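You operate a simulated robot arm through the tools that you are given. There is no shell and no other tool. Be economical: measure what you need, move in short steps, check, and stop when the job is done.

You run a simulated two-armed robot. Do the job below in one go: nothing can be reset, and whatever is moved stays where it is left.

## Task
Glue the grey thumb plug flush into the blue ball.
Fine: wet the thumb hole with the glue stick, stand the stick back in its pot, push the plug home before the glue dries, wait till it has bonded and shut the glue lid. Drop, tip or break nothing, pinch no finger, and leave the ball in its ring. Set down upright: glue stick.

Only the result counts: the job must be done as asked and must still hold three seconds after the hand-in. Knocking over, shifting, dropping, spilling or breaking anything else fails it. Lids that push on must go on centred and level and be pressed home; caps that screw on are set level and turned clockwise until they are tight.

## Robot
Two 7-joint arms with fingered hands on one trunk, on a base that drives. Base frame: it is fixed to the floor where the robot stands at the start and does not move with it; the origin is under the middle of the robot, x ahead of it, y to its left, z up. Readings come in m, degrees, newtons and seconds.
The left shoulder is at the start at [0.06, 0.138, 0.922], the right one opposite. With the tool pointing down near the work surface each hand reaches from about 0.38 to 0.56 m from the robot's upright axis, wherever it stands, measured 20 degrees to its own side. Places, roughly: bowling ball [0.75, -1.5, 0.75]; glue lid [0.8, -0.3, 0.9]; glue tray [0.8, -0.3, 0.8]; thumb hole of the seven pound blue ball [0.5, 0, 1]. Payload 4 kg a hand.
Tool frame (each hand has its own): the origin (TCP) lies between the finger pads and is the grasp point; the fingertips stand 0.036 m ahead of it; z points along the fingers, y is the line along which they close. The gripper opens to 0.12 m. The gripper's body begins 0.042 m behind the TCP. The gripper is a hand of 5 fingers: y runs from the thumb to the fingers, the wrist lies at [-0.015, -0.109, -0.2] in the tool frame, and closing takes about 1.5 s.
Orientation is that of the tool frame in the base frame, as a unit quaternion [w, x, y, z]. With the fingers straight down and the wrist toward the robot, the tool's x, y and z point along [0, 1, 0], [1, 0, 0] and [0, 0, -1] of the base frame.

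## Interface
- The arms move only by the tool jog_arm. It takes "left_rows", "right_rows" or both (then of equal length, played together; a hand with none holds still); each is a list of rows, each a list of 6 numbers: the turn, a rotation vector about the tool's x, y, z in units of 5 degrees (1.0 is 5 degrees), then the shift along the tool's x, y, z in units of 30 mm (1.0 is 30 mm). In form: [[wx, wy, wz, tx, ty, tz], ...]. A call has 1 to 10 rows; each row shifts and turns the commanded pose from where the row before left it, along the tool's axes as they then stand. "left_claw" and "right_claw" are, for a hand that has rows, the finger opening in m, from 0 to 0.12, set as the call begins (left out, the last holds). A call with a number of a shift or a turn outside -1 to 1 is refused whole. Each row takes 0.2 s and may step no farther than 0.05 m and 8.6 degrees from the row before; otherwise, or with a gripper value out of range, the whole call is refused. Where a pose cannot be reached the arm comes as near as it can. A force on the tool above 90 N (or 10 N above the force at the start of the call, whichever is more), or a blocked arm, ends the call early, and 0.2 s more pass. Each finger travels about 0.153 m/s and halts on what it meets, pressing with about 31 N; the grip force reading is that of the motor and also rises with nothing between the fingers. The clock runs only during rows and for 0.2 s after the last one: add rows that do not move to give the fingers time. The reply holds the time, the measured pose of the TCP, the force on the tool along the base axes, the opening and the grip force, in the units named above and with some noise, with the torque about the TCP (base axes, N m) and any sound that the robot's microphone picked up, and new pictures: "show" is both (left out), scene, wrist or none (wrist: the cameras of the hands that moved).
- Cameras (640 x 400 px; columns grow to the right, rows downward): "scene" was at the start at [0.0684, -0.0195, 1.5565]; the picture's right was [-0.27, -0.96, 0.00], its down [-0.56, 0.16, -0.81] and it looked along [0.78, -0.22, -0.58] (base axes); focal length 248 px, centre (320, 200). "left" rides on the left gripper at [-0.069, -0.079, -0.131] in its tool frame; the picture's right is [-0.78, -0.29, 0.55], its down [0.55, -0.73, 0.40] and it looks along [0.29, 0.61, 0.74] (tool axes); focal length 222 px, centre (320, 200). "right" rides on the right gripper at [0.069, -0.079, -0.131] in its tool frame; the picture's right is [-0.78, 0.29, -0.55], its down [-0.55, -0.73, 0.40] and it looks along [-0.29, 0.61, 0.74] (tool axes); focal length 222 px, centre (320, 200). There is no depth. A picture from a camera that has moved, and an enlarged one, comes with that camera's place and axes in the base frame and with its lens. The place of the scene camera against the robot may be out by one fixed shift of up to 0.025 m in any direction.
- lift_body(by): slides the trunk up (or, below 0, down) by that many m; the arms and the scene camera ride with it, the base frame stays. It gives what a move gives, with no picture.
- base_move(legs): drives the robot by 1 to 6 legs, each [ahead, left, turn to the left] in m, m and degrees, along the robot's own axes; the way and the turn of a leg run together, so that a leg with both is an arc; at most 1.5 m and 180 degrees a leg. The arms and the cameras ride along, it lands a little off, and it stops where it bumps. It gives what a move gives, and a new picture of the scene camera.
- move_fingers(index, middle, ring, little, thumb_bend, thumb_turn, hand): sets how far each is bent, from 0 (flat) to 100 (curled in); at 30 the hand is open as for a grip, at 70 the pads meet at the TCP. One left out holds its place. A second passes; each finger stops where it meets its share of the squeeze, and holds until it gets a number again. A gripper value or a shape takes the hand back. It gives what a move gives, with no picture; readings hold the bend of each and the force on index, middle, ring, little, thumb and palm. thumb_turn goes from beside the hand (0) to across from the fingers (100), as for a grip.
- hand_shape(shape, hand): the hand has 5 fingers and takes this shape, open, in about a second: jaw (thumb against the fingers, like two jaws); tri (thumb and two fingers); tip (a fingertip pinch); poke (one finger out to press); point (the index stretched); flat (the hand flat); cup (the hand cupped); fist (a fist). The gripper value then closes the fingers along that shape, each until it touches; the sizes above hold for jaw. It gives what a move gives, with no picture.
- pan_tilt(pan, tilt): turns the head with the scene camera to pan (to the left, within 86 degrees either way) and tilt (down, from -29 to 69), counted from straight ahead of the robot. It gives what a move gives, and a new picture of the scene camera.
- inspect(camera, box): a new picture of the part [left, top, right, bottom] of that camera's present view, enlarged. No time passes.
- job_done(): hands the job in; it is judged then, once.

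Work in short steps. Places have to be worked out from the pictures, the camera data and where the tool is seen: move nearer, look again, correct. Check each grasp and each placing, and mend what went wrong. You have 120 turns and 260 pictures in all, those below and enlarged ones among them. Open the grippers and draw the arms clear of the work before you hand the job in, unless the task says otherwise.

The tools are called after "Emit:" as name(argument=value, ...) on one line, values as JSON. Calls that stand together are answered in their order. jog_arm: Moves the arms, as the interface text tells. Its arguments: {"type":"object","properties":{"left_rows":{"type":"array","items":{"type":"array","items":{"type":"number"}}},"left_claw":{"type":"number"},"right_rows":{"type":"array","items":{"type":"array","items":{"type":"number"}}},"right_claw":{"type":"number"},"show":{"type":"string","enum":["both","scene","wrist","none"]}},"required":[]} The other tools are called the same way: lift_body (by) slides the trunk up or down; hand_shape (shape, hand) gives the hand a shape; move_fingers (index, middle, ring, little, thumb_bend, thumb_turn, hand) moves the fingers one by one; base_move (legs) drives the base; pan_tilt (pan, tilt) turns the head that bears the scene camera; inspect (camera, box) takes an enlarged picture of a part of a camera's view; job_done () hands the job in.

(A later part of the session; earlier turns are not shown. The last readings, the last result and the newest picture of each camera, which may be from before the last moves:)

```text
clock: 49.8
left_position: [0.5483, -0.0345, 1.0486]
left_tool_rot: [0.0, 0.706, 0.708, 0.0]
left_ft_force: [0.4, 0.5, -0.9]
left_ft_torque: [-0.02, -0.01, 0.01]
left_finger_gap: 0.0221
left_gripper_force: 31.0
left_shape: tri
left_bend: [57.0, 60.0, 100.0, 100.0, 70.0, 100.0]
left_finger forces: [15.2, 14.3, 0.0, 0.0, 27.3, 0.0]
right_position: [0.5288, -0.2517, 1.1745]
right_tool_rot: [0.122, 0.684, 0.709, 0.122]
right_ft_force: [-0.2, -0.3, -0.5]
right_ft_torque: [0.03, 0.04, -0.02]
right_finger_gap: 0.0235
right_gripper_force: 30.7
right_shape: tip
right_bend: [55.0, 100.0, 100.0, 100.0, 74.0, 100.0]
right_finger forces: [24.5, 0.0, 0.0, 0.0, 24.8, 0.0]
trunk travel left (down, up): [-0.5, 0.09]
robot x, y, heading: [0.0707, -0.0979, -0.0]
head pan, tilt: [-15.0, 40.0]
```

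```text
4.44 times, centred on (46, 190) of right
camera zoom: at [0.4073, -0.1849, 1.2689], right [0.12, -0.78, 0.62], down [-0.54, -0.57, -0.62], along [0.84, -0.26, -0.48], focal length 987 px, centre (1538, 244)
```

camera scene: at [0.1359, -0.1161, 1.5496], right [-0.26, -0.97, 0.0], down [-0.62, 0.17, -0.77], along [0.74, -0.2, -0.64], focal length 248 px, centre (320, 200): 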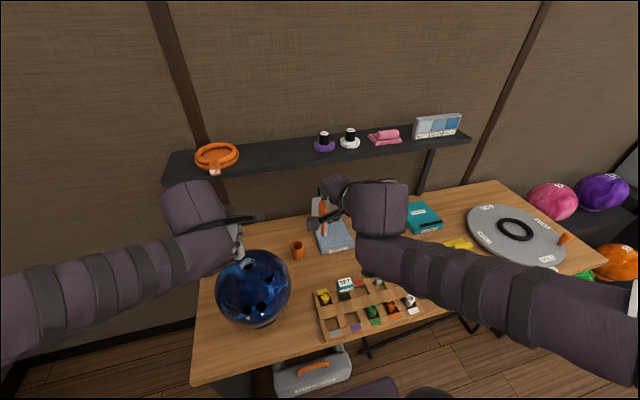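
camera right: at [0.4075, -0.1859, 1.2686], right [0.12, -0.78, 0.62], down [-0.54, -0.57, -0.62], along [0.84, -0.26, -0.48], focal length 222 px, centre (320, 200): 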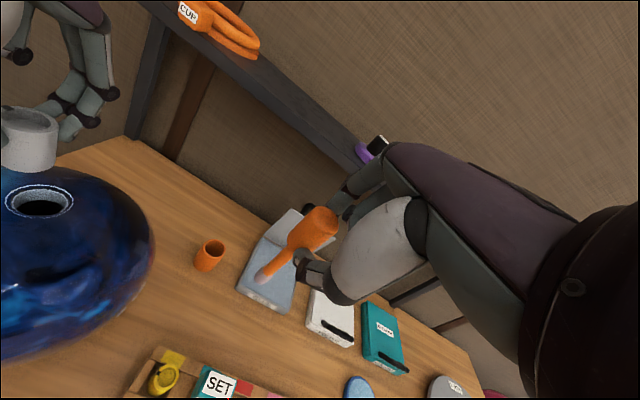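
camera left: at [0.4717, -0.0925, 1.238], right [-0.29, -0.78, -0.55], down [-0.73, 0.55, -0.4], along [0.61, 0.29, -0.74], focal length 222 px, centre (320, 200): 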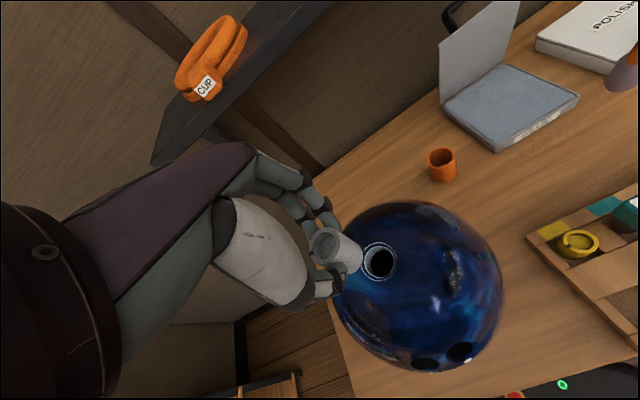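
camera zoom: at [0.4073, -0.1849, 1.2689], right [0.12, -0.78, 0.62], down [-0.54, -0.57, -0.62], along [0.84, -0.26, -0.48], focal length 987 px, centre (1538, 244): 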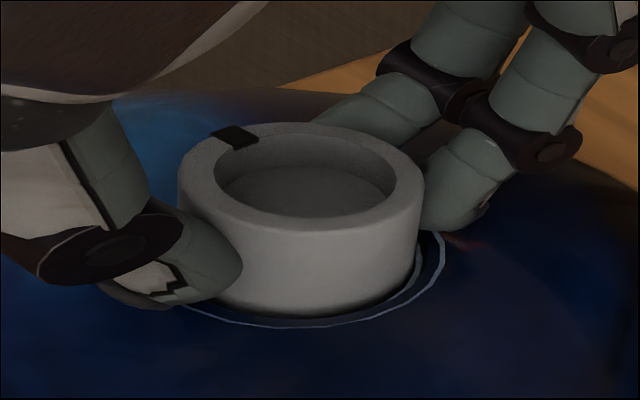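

The plug is seated ~20 mm deep and held straight. I release it and lift the hand straight off.

Emit:
jog_arm(left_rows=[[0, 0, 0, 0, 0, 0], [0, 0, 0, 0, 0, 0], [0, 0, 0, 0, 0, 0], [0, 0, 0, 0, 0, -0.8], [0, 0, 0, 0, 0, -1], [0, 0, 0, 0, 0, -0.7]], left_claw=0.08, show="none")

Emit:
inspect(camera="right", box=[0, 100, 120, 260])

Emit:
inspect(camera="left", box=[280, 190, 440, 330])

```text
clock: 51.2
left_position: [0.5476, -0.0347, 1.1208]
left_tool_rot: [0.0, 0.707, 0.707, 0.0]
left_ft_force: [-0.1, 0.2, 0.2]
left_ft_torque: [0.0, -0.01, 0.04]
left_finger_gap: 0.0798
left_gripper_force: 0.2
left_shape: tri
left_bend: [36.0, 39.0, 99.0, 99.0, 43.0, 100.0]
left_finger forces: [0.0, 0.0, 0.0, 0.0, 0.0, 0.0]
right_position: [0.5274, -0.2502, 1.1739]
right_tool_rot: [0.122, 0.684, 0.709, 0.123]
right_ft_force: [0.6, -0.2, 0.4]
right_ft_torque: [0.0, -0.03, 0.01]
right_finger_gap: 0.0236
right_gripper_force: 30.5
right_shape: tip
right_bend: [55.0, 100.0, 100.0, 100.0, 74.0, 100.0]
right_finger forces: [24.4, 0.1, 0.0, 0.0, 24.8, 0.0]
trunk travel left (down, up): [-0.5, 0.09]
robot x, y, heading: [0.0693, -0.0994, 0.1]
head pan, tilt: [-15.0, 40.0]
```

```text
2.50 times, centred on (60, 180) of right
camera zoom: at [0.4072, -0.1849, 1.269], right [0.12, -0.78, 0.62], down [-0.54, -0.57, -0.62], along [0.84, -0.26, -0.48], focal length 555 px, centre (970, 250)
```

zoom: 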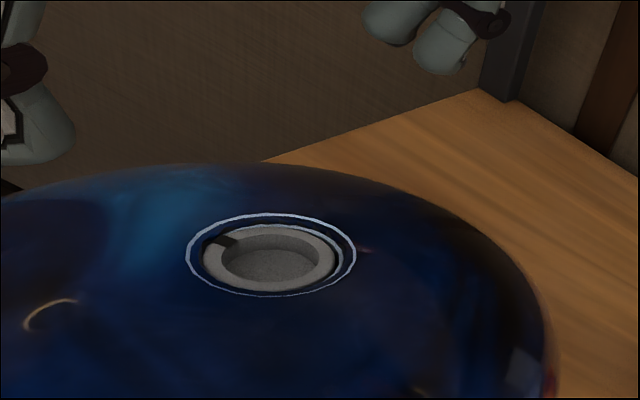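

```text
2.86 times, centred on (360, 260) of left
camera zoom: at [0.4685, -0.1051, 1.2534], right [-0.29, -0.78, -0.55], down [-0.73, 0.55, -0.4], along [0.61, 0.29, -0.74], focal length 635 px, centre (206, 29)
```

zoom: 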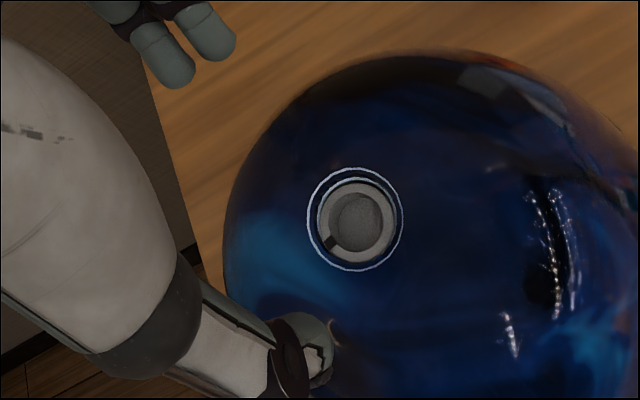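

The plug slid in almost by itself. I look closely how much it still stands proud.

Emit:
inspect(camera="right", box=[30, 175, 72, 225])

Emit:
inspect(camera="left", box=[345, 220, 395, 265])

```text
8.00 times, centred on (51, 200) of right
camera zoom: at [0.4072, -0.1849, 1.269], right [0.12, -0.78, 0.62], down [-0.54, -0.57, -0.62], along [0.84, -0.26, -0.48], focal length 1777 px, centre (2472, 200)
```

zoom: 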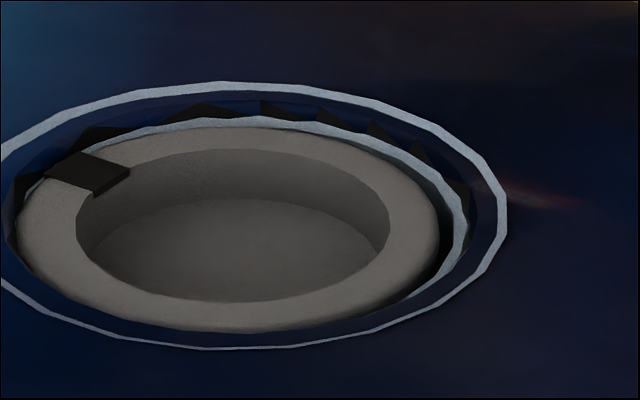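

```text
8.89 times, centred on (370, 242) of left
camera zoom: at [0.4685, -0.1051, 1.2534], right [-0.29, -0.78, -0.55], down [-0.73, 0.55, -0.4], along [0.61, 0.29, -0.74], focal length 1974 px, centre (-124, -178)
```

zoom: 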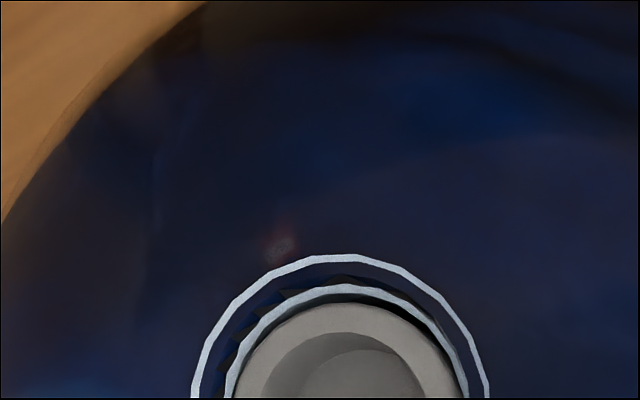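

It now rests about level with the bevel edge. I close the fingertips to a cluster over its centre and press it home.

Emit:
jog_arm(left_rows=[[0, 0, 0, -0.07, 0.1, 0], [0, 0, 0, 0, 0, 0], [0, 0, 0, 0, 0, 0.5], [0, 0, 0, 0, 0, 0.5], [0, 0, 0, 0, 0, 0.5], [0, 0, 0, 0, 0, 0.5]], left_claw=0.0, show="none")

Emit:
inspect(camera="right", box=[0, 120, 110, 250])

Emit:
inspect(camera="left", box=[280, 190, 440, 330])

```text
clock: 52.6
left_position: [0.5509, -0.0363, 1.0619]
left_tool_rot: [0.0, 0.707, 0.707, 0.0]
left_ft_force: [0.1, 0.2, 0.3]
left_ft_torque: [0.0, 0.01, 0.02]
left_finger_gap: 0.0
left_gripper_force: 31.3
left_shape: tri
left_bend: [70.0, 70.0, 100.0, 100.0, 70.0, 100.0]
left_finger forces: [0.0, 0.1, 0.1, 0.1, 0.0, 0.1]
right_position: [0.528, -0.2503, 1.1736]
right_tool_rot: [0.121, 0.684, 0.709, 0.122]
right_ft_force: [0.4, 0.0, -0.9]
right_ft_torque: [-0.04, -0.01, -0.02]
right_finger_gap: 0.0236
right_gripper_force: 31.2
right_shape: tip
right_bend: [55.0, 100.0, 100.0, 100.0, 74.0, 100.0]
right_finger forces: [24.4, 0.0, 0.0, 0.1, 24.7, 0.1]
trunk travel left (down, up): [-0.5, 0.09]
robot x, y, heading: [0.0711, -0.0966, -0.1]
head pan, tilt: [-15.0, 40.0]
```

```text
3.08 times, centred on (55, 185) of right
camera zoom: at [0.4075, -0.1849, 1.2689], right [0.12, -0.78, 0.62], down [-0.54, -0.57, -0.62], along [0.84, -0.26, -0.48], focal length 684 px, centre (1135, 246)
```

zoom: 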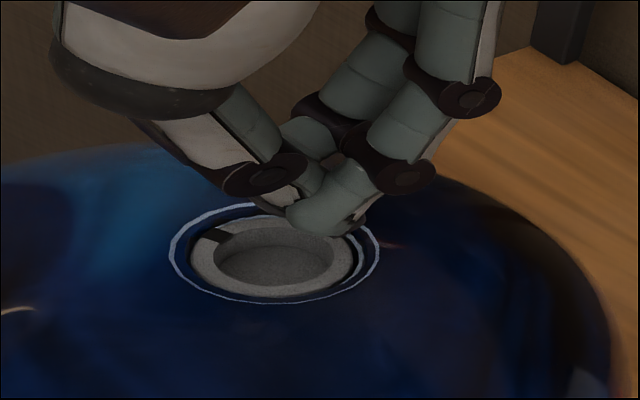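

```text
2.86 times, centred on (360, 260) of left
camera zoom: at [0.4724, -0.107, 1.1927], right [-0.29, -0.78, -0.55], down [-0.73, 0.55, -0.4], along [0.61, 0.29, -0.74], focal length 635 px, centre (206, 29)
```

zoom: 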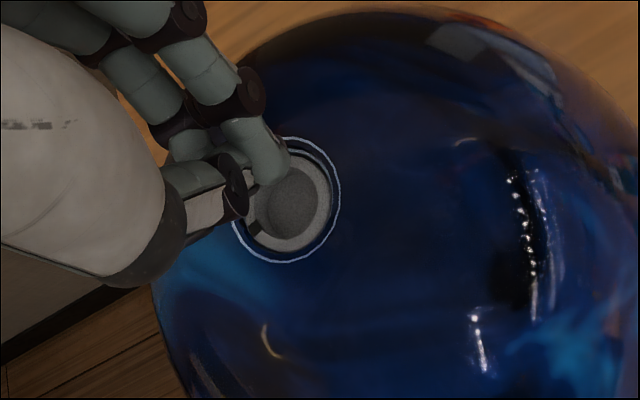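

Fingertips hover centred over the plug. I press down in small steps watching the force.

Emit:
jog_arm(left_rows=[[0, 0, 0, 0, 0, 0.25], [0, 0, 0, 0, 0, 0.25], [0, 0, 0, 0, 0, 0.15], [0, 0, 0, 0, 0, 0]], show="none")

Emit:
inspect(camera="right", box=[0, 120, 110, 250])

```text
clock: 53.6
left_position: [0.5521, -0.0382, 1.0443]
left_tool_rot: [0.001, 0.708, 0.707, 0.001]
left_ft_force: [1.4, 0.6, 6.5]
left_ft_torque: [0.01, -0.05, -0.02]
left_finger_gap: 0.0
left_gripper_force: 31.2
left_shape: tri
left_bend: [70.0, 70.0, 100.0, 100.0, 70.0, 100.0]
left_finger forces: [0.1, 0.1, 0.0, 0.1, 0.0, 0.0]
right_position: [0.5278, -0.2503, 1.1741]
right_tool_rot: [0.121, 0.683, 0.709, 0.122]
right_ft_force: [-0.4, 0.1, -0.3]
right_ft_torque: [-0.01, 0.04, 0.02]
right_finger_gap: 0.0235
right_gripper_force: 31.1
right_shape: tip
right_bend: [55.0, 100.0, 100.0, 100.0, 74.0, 100.0]
right_finger forces: [24.6, 0.0, 0.1, 0.0, 24.8, 0.1]
trunk travel left (down, up): [-0.5, 0.09]
robot x, y, heading: [0.0706, -0.0965, 0.1]
head pan, tilt: [-15.0, 40.0]
```

```text
3.08 times, centred on (55, 185) of right
camera zoom: at [0.4071, -0.1849, 1.2691], right [0.12, -0.78, 0.62], down [-0.54, -0.57, -0.62], along [0.84, -0.26, -0.48], focal length 684 px, centre (1135, 246)
```

zoom: 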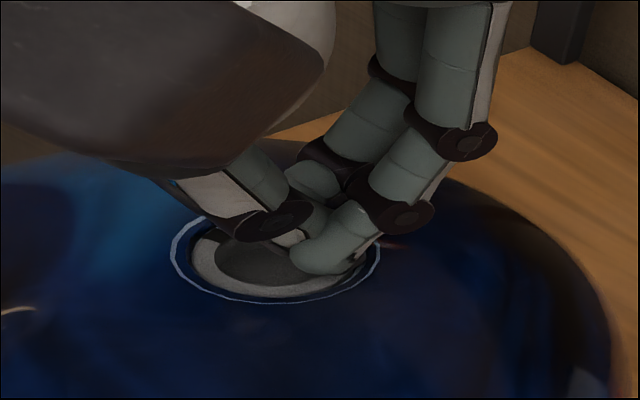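

Contact at 6.5 N. I push further a few mm.

Emit:
jog_arm(left_rows=[[0, 0, 0, 0, 0, 0.08], [0, 0, 0, 0, 0, 0.08], [0, 0, 0, 0, 0, 0]], show="none")

Emit:
inspect(camera="right", box=[20, 160, 80, 235])

```text
clock: 54.4
left_position: [0.5522, -0.0388, 1.0425]
left_tool_rot: [0.003, 0.708, 0.706, 0.002]
left_ft_force: [2.7, 3.5, 40.1]
left_ft_torque: [0.27, -0.07, 0.04]
left_finger_gap: 0.0
left_gripper_force: 30.7
left_shape: tri
left_bend: [70.0, 70.0, 100.0, 100.0, 70.0, 100.0]
left_finger forces: [29.8, 48.8, 0.1, 0.0, 0.1, 0.1]
right_position: [0.5264, -0.2504, 1.1741]
right_tool_rot: [0.122, 0.683, 0.709, 0.123]
right_ft_force: [-0.8, -0.7, -1.0]
right_ft_torque: [0.01, -0.01, 0.04]
right_finger_gap: 0.0235
right_gripper_force: 31.1
right_shape: tip
right_bend: [55.0, 100.0, 100.0, 100.0, 74.0, 100.0]
right_finger forces: [24.6, 0.1, 0.1, 0.0, 24.8, 0.0]
trunk travel left (down, up): [-0.5, 0.09]
robot x, y, heading: [0.0699, -0.0992, -0.2]
head pan, tilt: [-15.0, 40.0]
```

```text
5.33 times, centred on (50, 198) of right
camera zoom: at [0.4055, -0.1847, 1.27], right [0.11, -0.78, 0.62], down [-0.54, -0.57, -0.62], along [0.84, -0.26, -0.48], focal length 1185 px, centre (1760, 213)
```

zoom: 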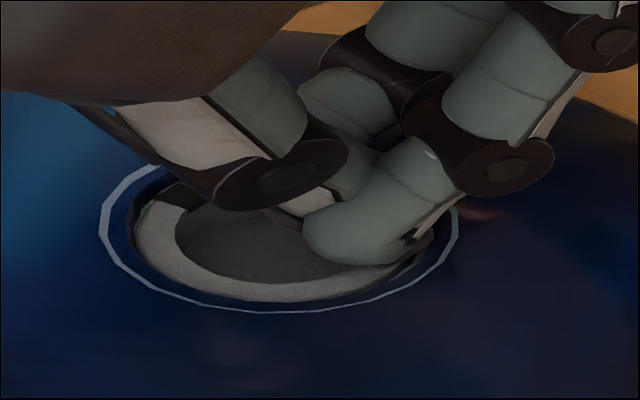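

The force rises steeply to 40 N with no travel: the plug is bottomed. I lift the hand and check flushness.

Emit:
jog_arm(left_rows=[[0, 0, 0, 0, 0, -0.3], [0, 0, 0, 0, 0, -1], [0, 0, 0, 0, 0, -1], [0, 0, 0, 0, 0, -1]], show="none")

Emit:
inspect(camera="right", box=[20, 165, 80, 235])

Emit:
inspect(camera="left", box=[330, 220, 410, 300])

```text
clock: 55.4
left_position: [0.5503, -0.0378, 1.1376]
left_tool_rot: [-0.001, 0.708, 0.706, 0.0]
left_ft_force: [0.2, -0.5, -0.8]
left_ft_torque: [0.0, 0.0, 0.0]
left_finger_gap: 0.0
left_gripper_force: 30.8
left_shape: tri
left_bend: [70.0, 70.0, 100.0, 100.0, 70.0, 100.0]
left_finger forces: [0.0, 0.0, 0.0, 0.1, 0.0, 0.0]
right_position: [0.5276, -0.2501, 1.1737]
right_tool_rot: [0.121, 0.684, 0.709, 0.122]
right_ft_force: [-0.7, -0.2, 0.4]
right_ft_torque: [0.0, -0.02, -0.01]
right_finger_gap: 0.0237
right_gripper_force: 31.1
right_shape: tip
right_bend: [55.0, 100.0, 100.0, 100.0, 74.0, 100.0]
right_finger forces: [24.5, 0.1, 0.0, 0.1, 24.8, 0.1]
trunk travel left (down, up): [-0.5, 0.09]
robot x, y, heading: [0.0696, -0.0967, 0.1]
head pan, tilt: [-15.0, 40.0]
```

```text
5.71 times, centred on (50, 200) of right
camera zoom: at [0.407, -0.1851, 1.2689], right [0.12, -0.78, 0.62], down [-0.54, -0.57, -0.62], along [0.84, -0.26, -0.48], focal length 1269 px, centre (1863, 200)
```

zoom: 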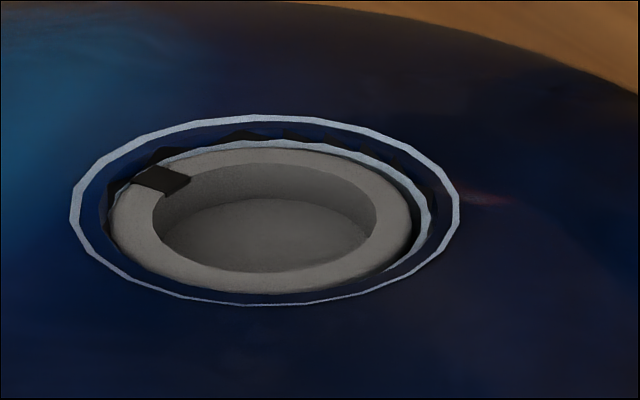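

```text
5.00 times, centred on (370, 260) of left
camera zoom: at [0.4715, -0.1083, 1.268], right [-0.29, -0.78, -0.55], down [-0.73, 0.55, -0.4], along [0.61, 0.29, -0.74], focal length 1111 px, centre (70, -100)
```

zoom: 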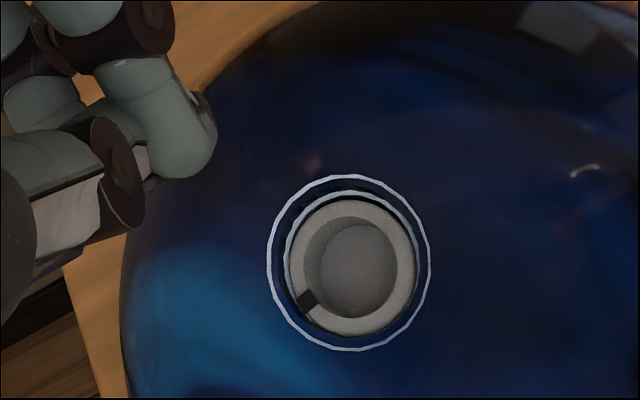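

The plug top sits concentric and level with the rim ring, unchanged by 40 N: home. Now the stick goes back: right hand over the pot, left hand clear to the left.

Emit:
jog_arm(right_rows=[[0, 0, 0, 0.25, 0.65, 0.91], [0, 0, 0, 0.25, 0.65, 0.91], [0, 0, 0, 0.25, 0.65, 0.91], [0, 0, 0, 0.25, 0.65, 0.91], [0, 0, 0, 0.25, 0.65, 0.91], [0, 0, 0, 0.25, 0.65, 0.91], [0, 0, 0, 0, 0, 0]], left_rows=[[0, 0, 0, 0, 0, -1], [0, 0, 0, 0.9, -0.2, -0.6], [0, 0, 0, 0.9, -0.2, -0.2], [0, 0, 0, 0.9, -0.2, -0.2], [0, 0, 0, 0.9, -0.2, 0], [0, 0, 0, 0.9, -0.2, 0], [0, 0, 0, 0, 0, 0]], show="both")

Emit:
inspect(camera="right", box=[180, 200, 360, 380])

Emit:
inspect(camera="left", box=[430, 60, 640, 240])

Emit:
inspect(camera="scene", box=[260, 180, 350, 270])

```text
clock: 57.0
left_position: [0.5202, 0.0971, 1.1958]
left_tool_rot: [0.0, 0.707, 0.707, 0.001]
left_ft_force: [-0.5, 0.4, -0.2]
left_ft_torque: [0.01, -0.04, 0.0]
left_finger_gap: 0.0
left_gripper_force: 31.1
left_shape: tri
left_bend: [70.0, 70.0, 100.0, 100.0, 70.0, 100.0]
left_finger forces: [0.0, 0.1, 0.0, 0.0, 0.1, 0.0]
right_position: [0.6931, -0.1987, 1.0609]
right_tool_rot: [0.122, 0.684, 0.709, 0.122]
right_ft_force: [-0.5, -0.1, -0.1]
right_ft_torque: [-0.02, 0.01, 0.03]
right_finger_gap: 0.0229
right_gripper_force: 31.2
right_shape: tip
right_bend: [55.0, 100.0, 100.0, 100.0, 74.0, 100.0]
right_finger forces: [24.7, 0.0, 0.0, 0.0, 24.8, 0.0]
trunk travel left (down, up): [-0.5, 0.09]
robot x, y, heading: [0.066, -0.0963, -0.3]
head pan, tilt: [-15.0, 40.0]
camera scene: at [0.1353, -0.1154, 1.5497], right [-0.26, -0.97, 0.0], down [-0.62, 0.17, -0.77], along [0.74, -0.2, -0.64], focal length 248 px, centre (320, 200)
camera right: at [0.5726, -0.1335, 1.1558], right [0.11, -0.78, 0.62], down [-0.54, -0.57, -0.62], along [0.84, -0.26, -0.48], focal length 222 px, centre (320, 200)
camera left: at [0.4409, 0.0282, 1.3277], right [-0.29, -0.78, -0.55], down [-0.73, 0.55, -0.4], along [0.61, 0.29, -0.74], focal length 222 px, centre (320, 200)
```

scene: 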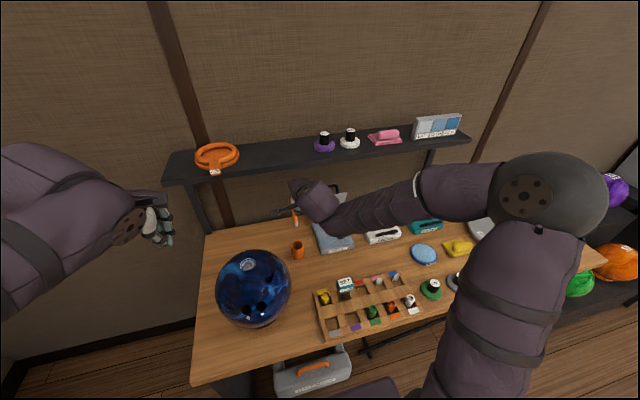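
right: 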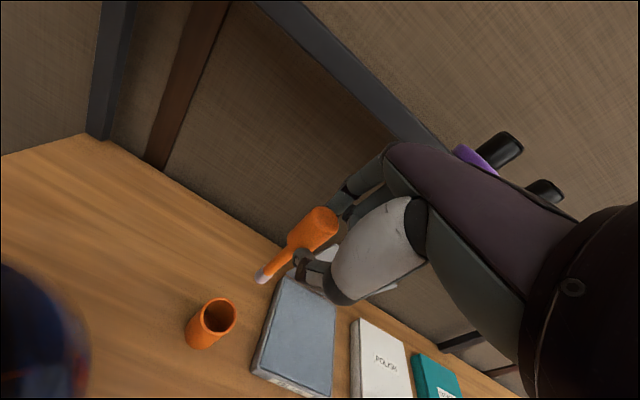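
left: 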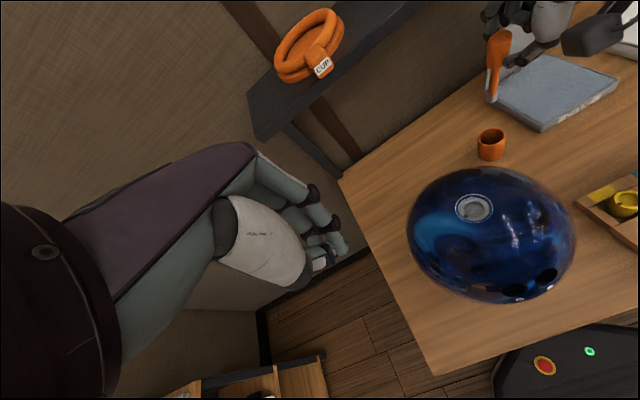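

```text
2.22 times, centred on (270, 290) of right
camera zoom: at [0.5726, -0.1335, 1.1558], right [0.11, -0.78, 0.62], down [-0.54, -0.57, -0.62], along [0.84, -0.26, -0.48], focal length 494 px, centre (431, 0)
```

zoom: 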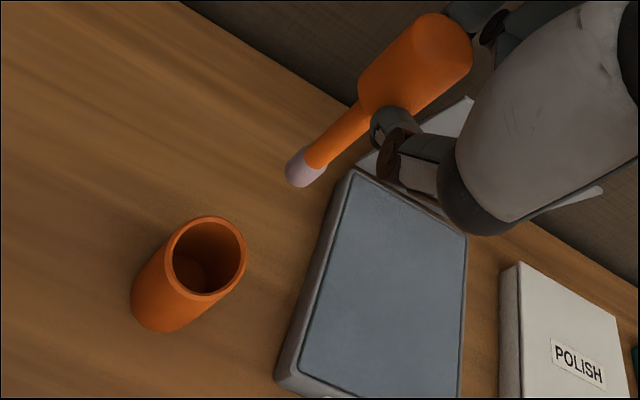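

```text
2.22 times, centred on (535, 150) of left
camera zoom: at [0.4409, 0.0282, 1.3277], right [-0.29, -0.78, -0.55], down [-0.73, 0.55, -0.4], along [0.61, 0.29, -0.74], focal length 494 px, centre (-158, 311)
```

zoom: 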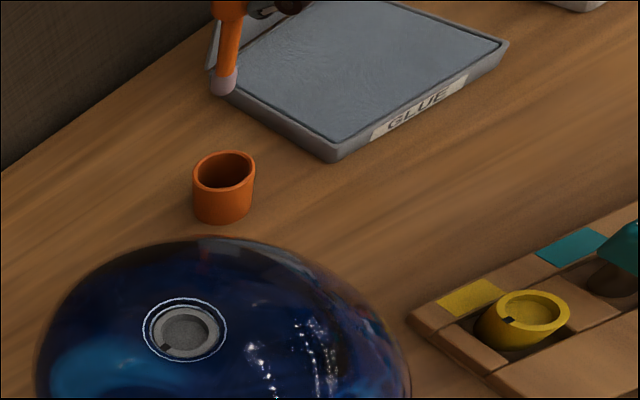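

```text
4.44 times, centred on (305, 225) of scene
camera zoom: at [0.1353, -0.1154, 1.5497], right [-0.26, -0.97, 0.0], down [-0.62, 0.17, -0.77], along [0.74, -0.2, -0.64], focal length 1103 px, centre (387, 89)
```

zoom: 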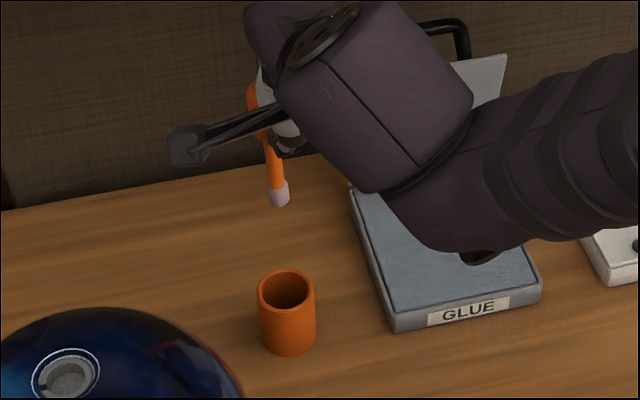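

Tip (0.7315,-0.199,0.931), pot centre (0.7235,-0.194). I measure the stick's lean precisely to set it down upright.

Emit:
inspect(camera="left", box=[460, 20, 540, 120])

Emit:
inspect(camera="right", box=[245, 195, 345, 295])

```text
4.00 times, centred on (500, 70) of left
camera zoom: at [0.4409, 0.0282, 1.3277], right [-0.29, -0.78, -0.55], down [-0.73, 0.55, -0.4], along [0.61, 0.29, -0.74], focal length 888 px, centre (-400, 720)
```

zoom: 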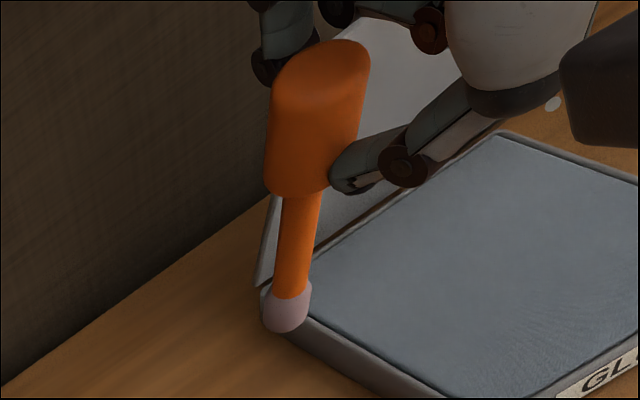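

```text
4.00 times, centred on (295, 245) of right
camera zoom: at [0.5726, -0.1335, 1.1558], right [0.11, -0.78, 0.62], down [-0.54, -0.57, -0.62], along [0.84, -0.26, -0.48], focal length 888 px, centre (420, 20)
```

zoom: 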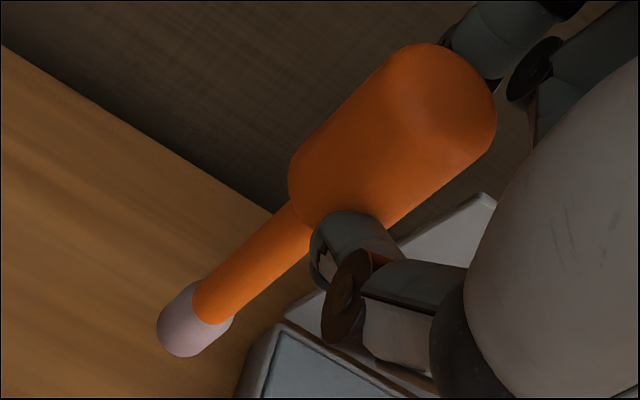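

The stick leans with its top ~11° to −x and ~5° to +y. I rotate the hand to right it and shift the tip over the pot centre.

Emit:
jog_arm(right_rows=[[0.74, 0.33, 0, -0.084, 0.18, 0.067], [0.74, 0.33, 0, -0.084, 0.18, 0.067], [0.74, 0.33, 0, -0.084, 0.18, 0.067], [0, 0, 0, 0, 0, 0]], show="none")

Emit:
inspect(camera="left", box=[450, 20, 550, 170])

Emit:
inspect(camera="right", box=[185, 195, 345, 375])

Emit:
inspect(camera="scene", box=[270, 190, 340, 270])

```text
clock: 58.0
left_position: [0.5207, 0.0972, 1.1979]
left_tool_rot: [0.0, 0.707, 0.707, 0.0]
left_ft_force: [-0.1, 0.3, -0.6]
left_ft_torque: [0.02, -0.04, 0.01]
left_finger_gap: 0.0
left_gripper_force: 31.1
left_shape: tri
left_bend: [70.0, 70.0, 100.0, 100.0, 70.0, 100.0]
left_finger forces: [0.0, 0.0, 0.0, 0.0, 0.0, 0.0]
right_position: [0.7116, -0.205, 1.0585]
right_tool_rot: [0.024, 0.686, 0.723, 0.083]
right_ft_force: [-0.2, 0.3, -0.2]
right_ft_torque: [-0.02, 0.0, 0.0]
right_finger_gap: 0.0233
right_gripper_force: 30.4
right_shape: tip
right_bend: [55.0, 100.0, 100.0, 100.0, 74.0, 100.0]
right_finger forces: [24.6, 0.0, 0.0, 0.0, 24.7, 0.0]
trunk travel left (down, up): [-0.5, 0.09]
robot x, y, heading: [0.0693, -0.0975, -0.3]
head pan, tilt: [-15.0, 40.0]
```

```text
2.67 times, centred on (500, 95) of left
camera zoom: at [0.4412, 0.028, 1.3276], right [-0.29, -0.78, -0.55], down [-0.73, 0.55, -0.4], along [0.61, 0.29, -0.74], focal length 592 px, centre (-160, 480)
```

zoom: 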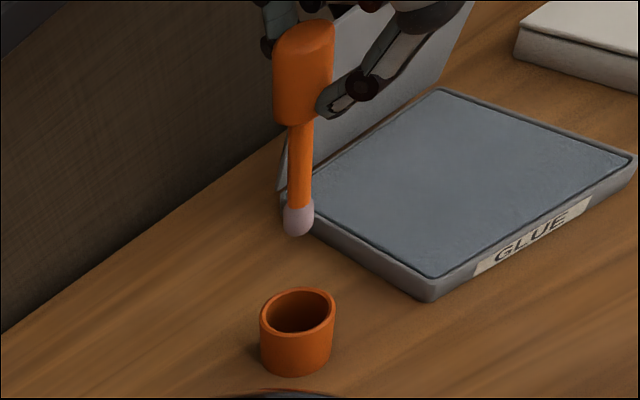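

```text
2.22 times, centred on (265, 285) of right
camera zoom: at [0.6105, -0.1511, 1.1796], right [0.25, -0.82, 0.52], down [-0.64, -0.54, -0.55], along [0.73, -0.19, -0.66], focal length 494 px, centre (442, 11)
```

zoom: 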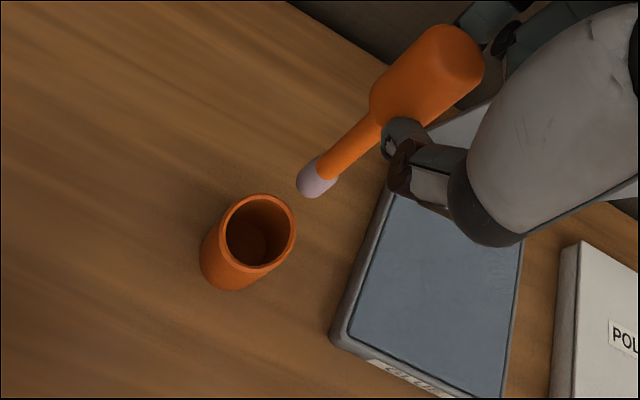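

```text
5.00 times, centred on (305, 230) of scene
camera zoom: at [0.1356, -0.1153, 1.5497], right [-0.26, -0.97, 0.0], down [-0.62, 0.17, -0.77], along [0.74, -0.2, -0.64], focal length 1241 px, centre (395, 50)
```

zoom: 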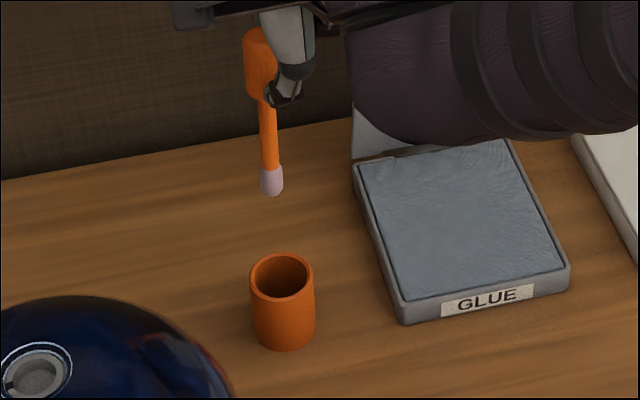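

Stick is vertical and the tip within 1 mm of the pot axis. I lower it into the pot.

Emit:
jog_arm(right_rows=[[0, 0, 0, -0.074, -0.143, 0.92], [0, 0, 0, -0.074, -0.143, 0.92], [0, 0, 0, -0.074, -0.143, 0.92], [0, 0, 0, -0.074, -0.143, 0.92], [0, 0, 0, 0, 0, 0]], show="none")

Emit:
inspect(camera="left", box=[450, 60, 550, 170])

Emit:
inspect(camera="right", box=[225, 195, 345, 315])

```text
clock: 59.2
left_position: [0.5194, 0.0979, 1.1958]
left_tool_rot: [0.0, 0.707, 0.707, 0.001]
left_ft_force: [-0.2, -1.0, -0.7]
left_ft_torque: [0.0, 0.01, -0.02]
left_finger_gap: 0.0003
left_gripper_force: 30.9
left_shape: tri
left_bend: [70.0, 70.0, 100.0, 100.0, 70.0, 100.0]
left_finger forces: [0.0, 0.1, 0.0, 0.1, 0.0, 0.0]
right_position: [0.7098, -0.2049, 0.9464]
right_tool_rot: [0.024, 0.687, 0.722, 0.083]
right_ft_force: [-0.6, 0.1, -0.3]
right_ft_torque: [0.0, -0.02, -0.04]
right_finger_gap: 0.0231
right_gripper_force: 30.9
right_shape: tip
right_bend: [55.0, 100.0, 100.0, 100.0, 74.0, 100.0]
right_finger forces: [24.6, 0.1, 0.0, 0.0, 24.6, 0.1]
trunk travel left (down, up): [-0.5, 0.09]
robot x, y, heading: [0.0663, -0.0973, 0.0]
head pan, tilt: [-15.0, 40.0]
```

```text
3.64 times, centred on (500, 115) of left
camera zoom: at [0.4411, 0.0283, 1.3277], right [-0.29, -0.78, -0.55], down [-0.73, 0.55, -0.4], along [0.61, 0.29, -0.74], focal length 808 px, centre (-334, 509)
```

zoom: 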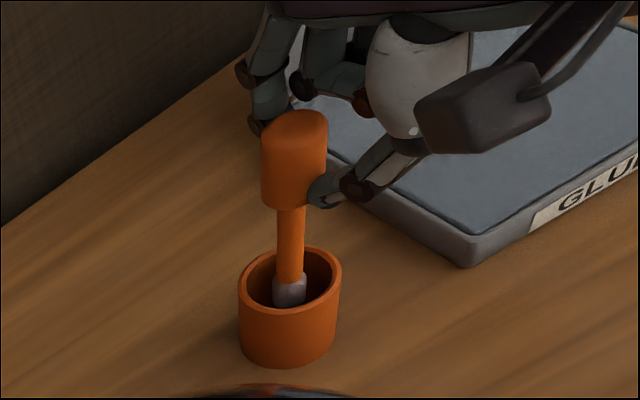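

```text
3.33 times, centred on (285, 255) of right
camera zoom: at [0.6088, -0.1513, 1.0675], right [0.25, -0.82, 0.52], down [-0.64, -0.54, -0.55], along [0.73, -0.19, -0.65], focal length 740 px, centre (437, 17)
```

zoom: 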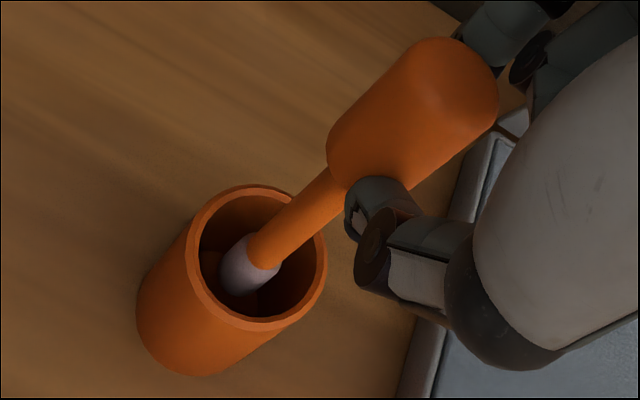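

Entering cleanly. Floor expected ~42 mm further; I lower 36 mm, then feel for contact.

Emit:
jog_arm(right_rows=[[0, 0, 0, -0.05, -0.09, 0.6], [0, 0, 0, -0.05, -0.09, 0.59], [0, 0, 0, 0, 0, 0]], show="none")

Emit:
jog_arm(right_rows=[[0, 0, 0, -0.008, -0.015, 0.1], [0, 0, 0, 0, 0, 0]], show="none")

Emit:
inspect(camera="left", box=[450, 60, 550, 170])

Emit:
inspect(camera="right", box=[225, 195, 345, 315])

```text
clock: 60.0
left_position: [0.5213, 0.0976, 1.1961]
left_tool_rot: [0.001, 0.707, 0.707, 0.001]
left_ft_force: [1.4, -0.7, -0.1]
left_ft_torque: [0.05, 0.0, -0.02]
left_finger_gap: 0.0
left_gripper_force: 31.4
left_shape: tri
left_bend: [70.0, 70.0, 100.0, 100.0, 70.0, 100.0]
left_finger forces: [0.0, 0.0, 0.0, 0.0, 0.0, 0.1]
right_position: [0.7113, -0.2062, 0.9101]
right_tool_rot: [0.025, 0.686, 0.722, 0.084]
right_ft_force: [-0.4, -0.7, 7.1]
right_ft_torque: [0.03, -0.06, 0.03]
right_finger_gap: 0.0233
right_gripper_force: 30.7
right_shape: tip
right_bend: [55.0, 100.0, 100.0, 100.0, 75.0, 100.0]
right_finger forces: [25.1, 0.1, 0.0, 0.0, 26.1, 0.1]
trunk travel left (down, up): [-0.5, 0.09]
robot x, y, heading: [0.0689, -0.0952, -0.1]
head pan, tilt: [-15.0, 40.0]
```

```text
clock: 60.6
left_position: [0.5183, 0.0989, 1.1969]
left_tool_rot: [0.001, 0.707, 0.708, 0.0]
left_ft_force: [0.9, 0.1, 0.1]
left_ft_torque: [0.01, -0.01, -0.02]
left_finger_gap: 0.0004
left_gripper_force: 31.3
left_shape: tri
left_bend: [70.0, 70.0, 100.0, 100.0, 70.0, 100.0]
left_finger forces: [0.0, 0.1, 0.0, 0.0, 0.1, 0.0]
right_position: [0.7097, -0.2053, 0.9083]
right_tool_rot: [0.026, 0.686, 0.722, 0.084]
right_ft_force: [-0.6, -0.6, 23.0]
right_ft_torque: [0.07, -0.23, 0.01]
right_finger_gap: 0.0242
right_gripper_force: 30.9
right_shape: tip
right_bend: [55.0, 100.0, 100.0, 100.0, 75.0, 100.0]
right_finger forces: [26.9, 0.0, 0.1, 0.0, 28.9, 0.0]
trunk travel left (down, up): [-0.5, 0.09]
robot x, y, heading: [0.0712, -0.0967, -0.1]
head pan, tilt: [-15.0, 40.0]
```

```text
3.64 times, centred on (500, 115) of left
camera zoom: at [0.4395, 0.0282, 1.3284], right [-0.29, -0.78, -0.55], down [-0.73, 0.55, -0.4], along [0.61, 0.29, -0.74], focal length 808 px, centre (-334, 509)
```

zoom: 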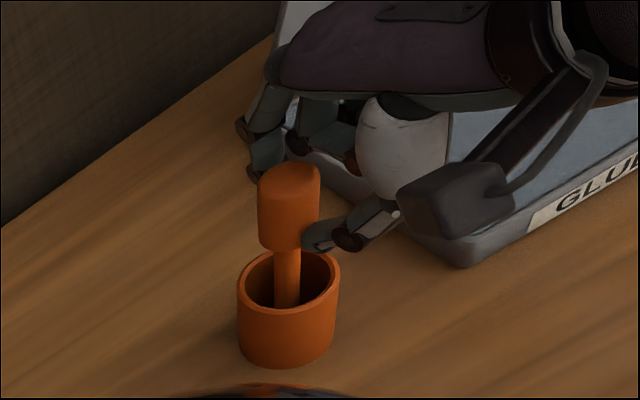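

```text
3.33 times, centred on (285, 255) of right
camera zoom: at [0.6085, -0.1514, 1.0303], right [0.25, -0.82, 0.52], down [-0.63, -0.55, -0.55], along [0.73, -0.19, -0.65], focal length 740 px, centre (437, 17)
```

zoom: 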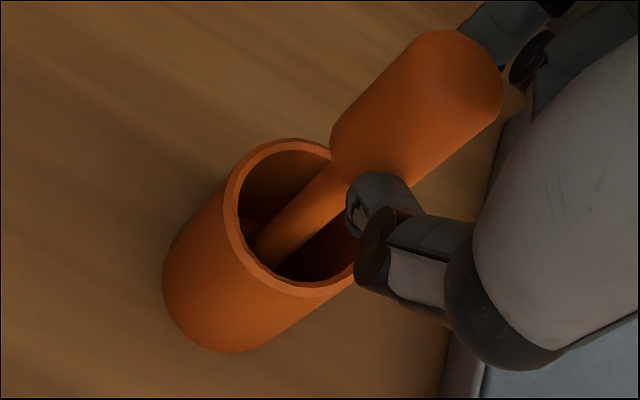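

It stands on the pot floor (23 N). I relieve ~2.5 mm, then open slowly.

Emit:
jog_arm(right_rows=[[0, 0, 0, 0.008, 0.015, -0.09], [0, 0, 0, 0, 0, 0]], show="none")

Emit:
jog_arm(right_rows=[[0, 0, 0, 0, 0, 0], [0, 0, 0, 0, 0, 0]], right_claw=0.03, show="none")

Emit:
inspect(camera="left", box=[450, 60, 550, 170])

Emit:
inspect(camera="right", box=[225, 195, 345, 315])

```text
clock: 61.2
left_position: [0.5193, 0.0986, 1.1971]
left_tool_rot: [0.001, 0.707, 0.707, 0.0]
left_ft_force: [0.4, -0.2, -0.1]
left_ft_torque: [-0.02, 0.01, -0.02]
left_finger_gap: 0.0003
left_gripper_force: 30.9
left_shape: tri
left_bend: [70.0, 70.0, 100.0, 100.0, 70.0, 100.0]
left_finger forces: [0.1, 0.1, 0.0, 0.0, 0.0, 0.0]
right_position: [0.7089, -0.2054, 0.9101]
right_tool_rot: [0.024, 0.687, 0.722, 0.083]
right_ft_force: [0.1, -1.3, 14.4]
right_ft_torque: [0.04, -0.22, -0.03]
right_finger_gap: 0.0241
right_gripper_force: 31.5
right_shape: tip
right_bend: [55.0, 100.0, 100.0, 100.0, 75.0, 100.0]
right_finger forces: [26.2, 0.1, 0.0, 0.0, 26.8, 0.0]
trunk travel left (down, up): [-0.5, 0.09]
robot x, y, heading: [0.0695, -0.0967, 0.0]
head pan, tilt: [-15.0, 40.0]
```

```text
clock: 61.8
left_position: [0.5202, 0.0986, 1.1963]
left_tool_rot: [0.0, 0.707, 0.707, 0.0]
left_ft_force: [0.7, 0.6, -1.2]
left_ft_torque: [-0.02, 0.0, 0.02]
left_finger_gap: 0.0002
left_gripper_force: 30.7
left_shape: tri
left_bend: [70.0, 70.0, 100.0, 100.0, 70.0, 100.0]
left_finger forces: [0.0, 0.0, 0.1, 0.0, 0.0, 0.0]
right_position: [0.7092, -0.2056, 0.9067]
right_tool_rot: [0.023, 0.687, 0.722, 0.081]
right_ft_force: [0.2, -0.5, 0.7]
right_ft_torque: [0.02, -0.01, 0.02]
right_finger_gap: 0.0297
right_gripper_force: 0.1
right_shape: tip
right_bend: [55.0, 98.0, 99.0, 99.0, 69.0, 100.0]
right_finger forces: [0.1, 0.2, 0.0, 0.1, 0.1, 0.0]
trunk travel left (down, up): [-0.5, 0.09]
robot x, y, heading: [0.0705, -0.0981, -0.3]
head pan, tilt: [-15.0, 40.0]
```

```text
3.64 times, centred on (500, 115) of left
camera zoom: at [0.4409, 0.0282, 1.3275], right [-0.29, -0.78, -0.55], down [-0.73, 0.55, -0.4], along [0.61, 0.29, -0.74], focal length 808 px, centre (-334, 509)
```

zoom: 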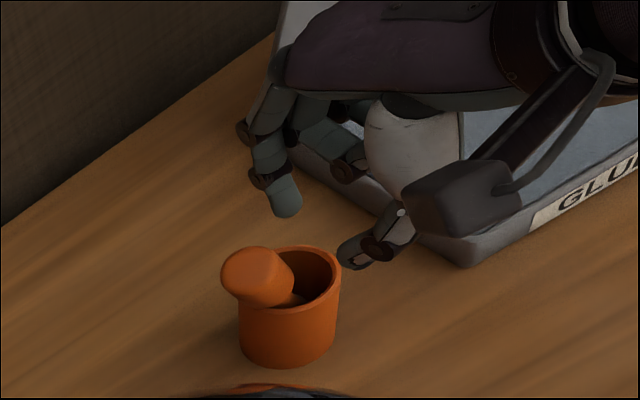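

```text
3.33 times, centred on (285, 255) of right
camera zoom: at [0.6084, -0.152, 1.0302], right [0.25, -0.82, 0.52], down [-0.64, -0.54, -0.55], along [0.73, -0.19, -0.66], focal length 740 px, centre (437, 17)
```

zoom: 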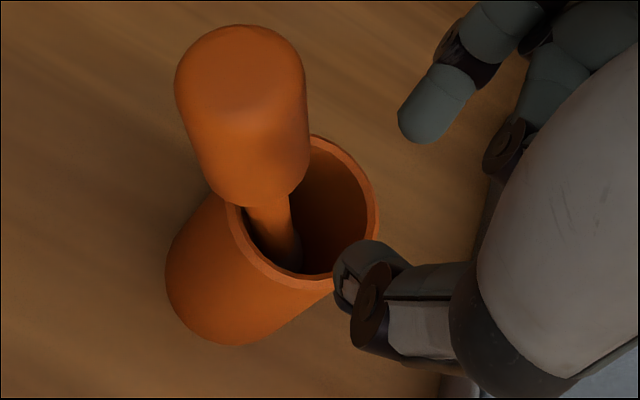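

The stick tipped to lean ~28° on the rim toward (−x,+y). It should stand upright, so I will regrasp it and put its foot close to the wall so it stands nearly vertical. I raise and turn the right hand to match its lean, moving the left hand further off.

Emit:
jog_arm(right_rows=[[0, 0, 0, 0.08, 0.15, -0.98], [0, 0, 0, 0.08, 0.15, -0.98], [0, 0, 0, 0.08, 0.15, -0.98], [-0.32, -0.89, 0, 0.45, -0.22, 0.05], [-0.32, -0.89, 0, 0.45, -0.22, 0.05], [-0.32, -0.89, 0, 0.45, -0.22, 0.05], [-0.32, -0.89, 0, 0.45, -0.22, 0.05], [-0.32, -0.89, 0, 0.45, -0.22, 0.05], [-0.32, -0.89, 0, 0.45, -0.22, 0.05], [0, 0, 0, 0, 0, 0]], left_rows=[[0, 0, 0, 0.9, 0, 0], [0, 0, 0, 0.9, 0, 0], [0, 0, 0, 0.9, 0, 0], [0, 0, 0, 0.4, 0, 0], [0, 0, 0, 0, 0, 0], [0, 0, 0, 0, 0, 0], [0, 0, 0, 0, 0, 0], [0, 0, 0, 0, 0, 0], [0, 0, 0, 0, 0, 0], [0, 0, 0, 0, 0, 0]], right_claw=0.09, show="none")

Emit:
inspect(camera="left", box=[440, 40, 620, 180])

Emit:
inspect(camera="right", box=[180, 130, 420, 370])

Emit:
inspect(camera="scene", box=[240, 190, 360, 290])

```text
clock: 64.0
left_position: [0.5197, 0.1903, 1.1973]
left_tool_rot: [0.0, 0.707, 0.707, 0.0]
left_ft_force: [-0.4, 0.1, -0.4]
left_ft_torque: [-0.01, 0.01, 0.01]
left_finger_gap: 0.0
left_gripper_force: 30.9
left_shape: tri
left_bend: [70.0, 70.0, 100.0, 100.0, 70.0, 100.0]
left_finger forces: [0.0, 0.1, 0.1, 0.0, 0.0, 0.0]
right_position: [0.6719, -0.1294, 0.9734]
right_tool_rot: [0.248, 0.683, 0.687, -0.018]
right_ft_force: [-0.2, 0.5, 0.5]
right_ft_torque: [0.0, 0.01, 0.0]
right_finger_gap: 0.0897
right_gripper_force: 0.1
right_shape: tip
right_bend: [34.0, 98.0, 99.0, 99.0, 40.0, 99.0]
right_finger forces: [0.1, 0.0, 0.0, 0.1, 0.1, 0.0]
trunk travel left (down, up): [-0.5, 0.09]
robot x, y, heading: [0.0688, -0.0998, -0.2]
head pan, tilt: [-15.0, 40.0]
```

```text
2.86 times, centred on (530, 110) of left
camera zoom: at [0.4418, 0.1201, 1.3268], right [-0.29, -0.78, -0.55], down [-0.73, 0.55, -0.4], along [0.61, 0.29, -0.74], focal length 635 px, centre (-280, 457)
```

zoom: 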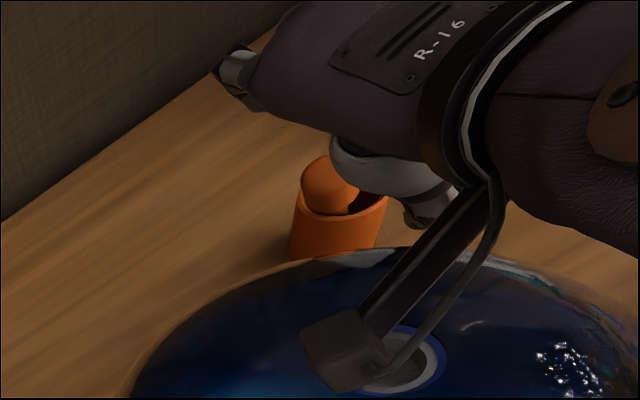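

```text
1.67 times, centred on (300, 250) of right
camera zoom: at [0.5597, -0.0224, 1.0376], right [0.06, -0.51, 0.86], down [-0.6, -0.7, -0.38], along [0.8, -0.49, -0.35], focal length 370 px, centre (353, 117)
```

zoom: 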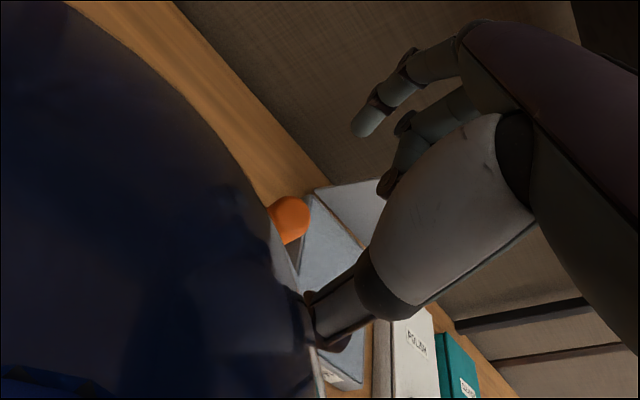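

```text
4.00 times, centred on (300, 240) of scene
camera zoom: at [0.1356, -0.1155, 1.5496], right [-0.26, -0.97, 0.0], down [-0.62, 0.17, -0.77], along [0.74, -0.2, -0.64], focal length 993 px, centre (400, 40)
```

zoom: 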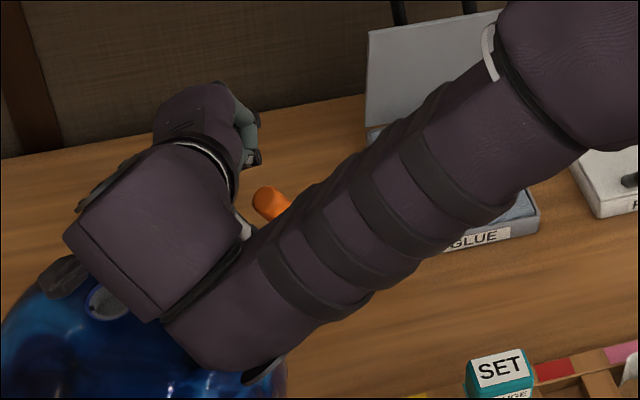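

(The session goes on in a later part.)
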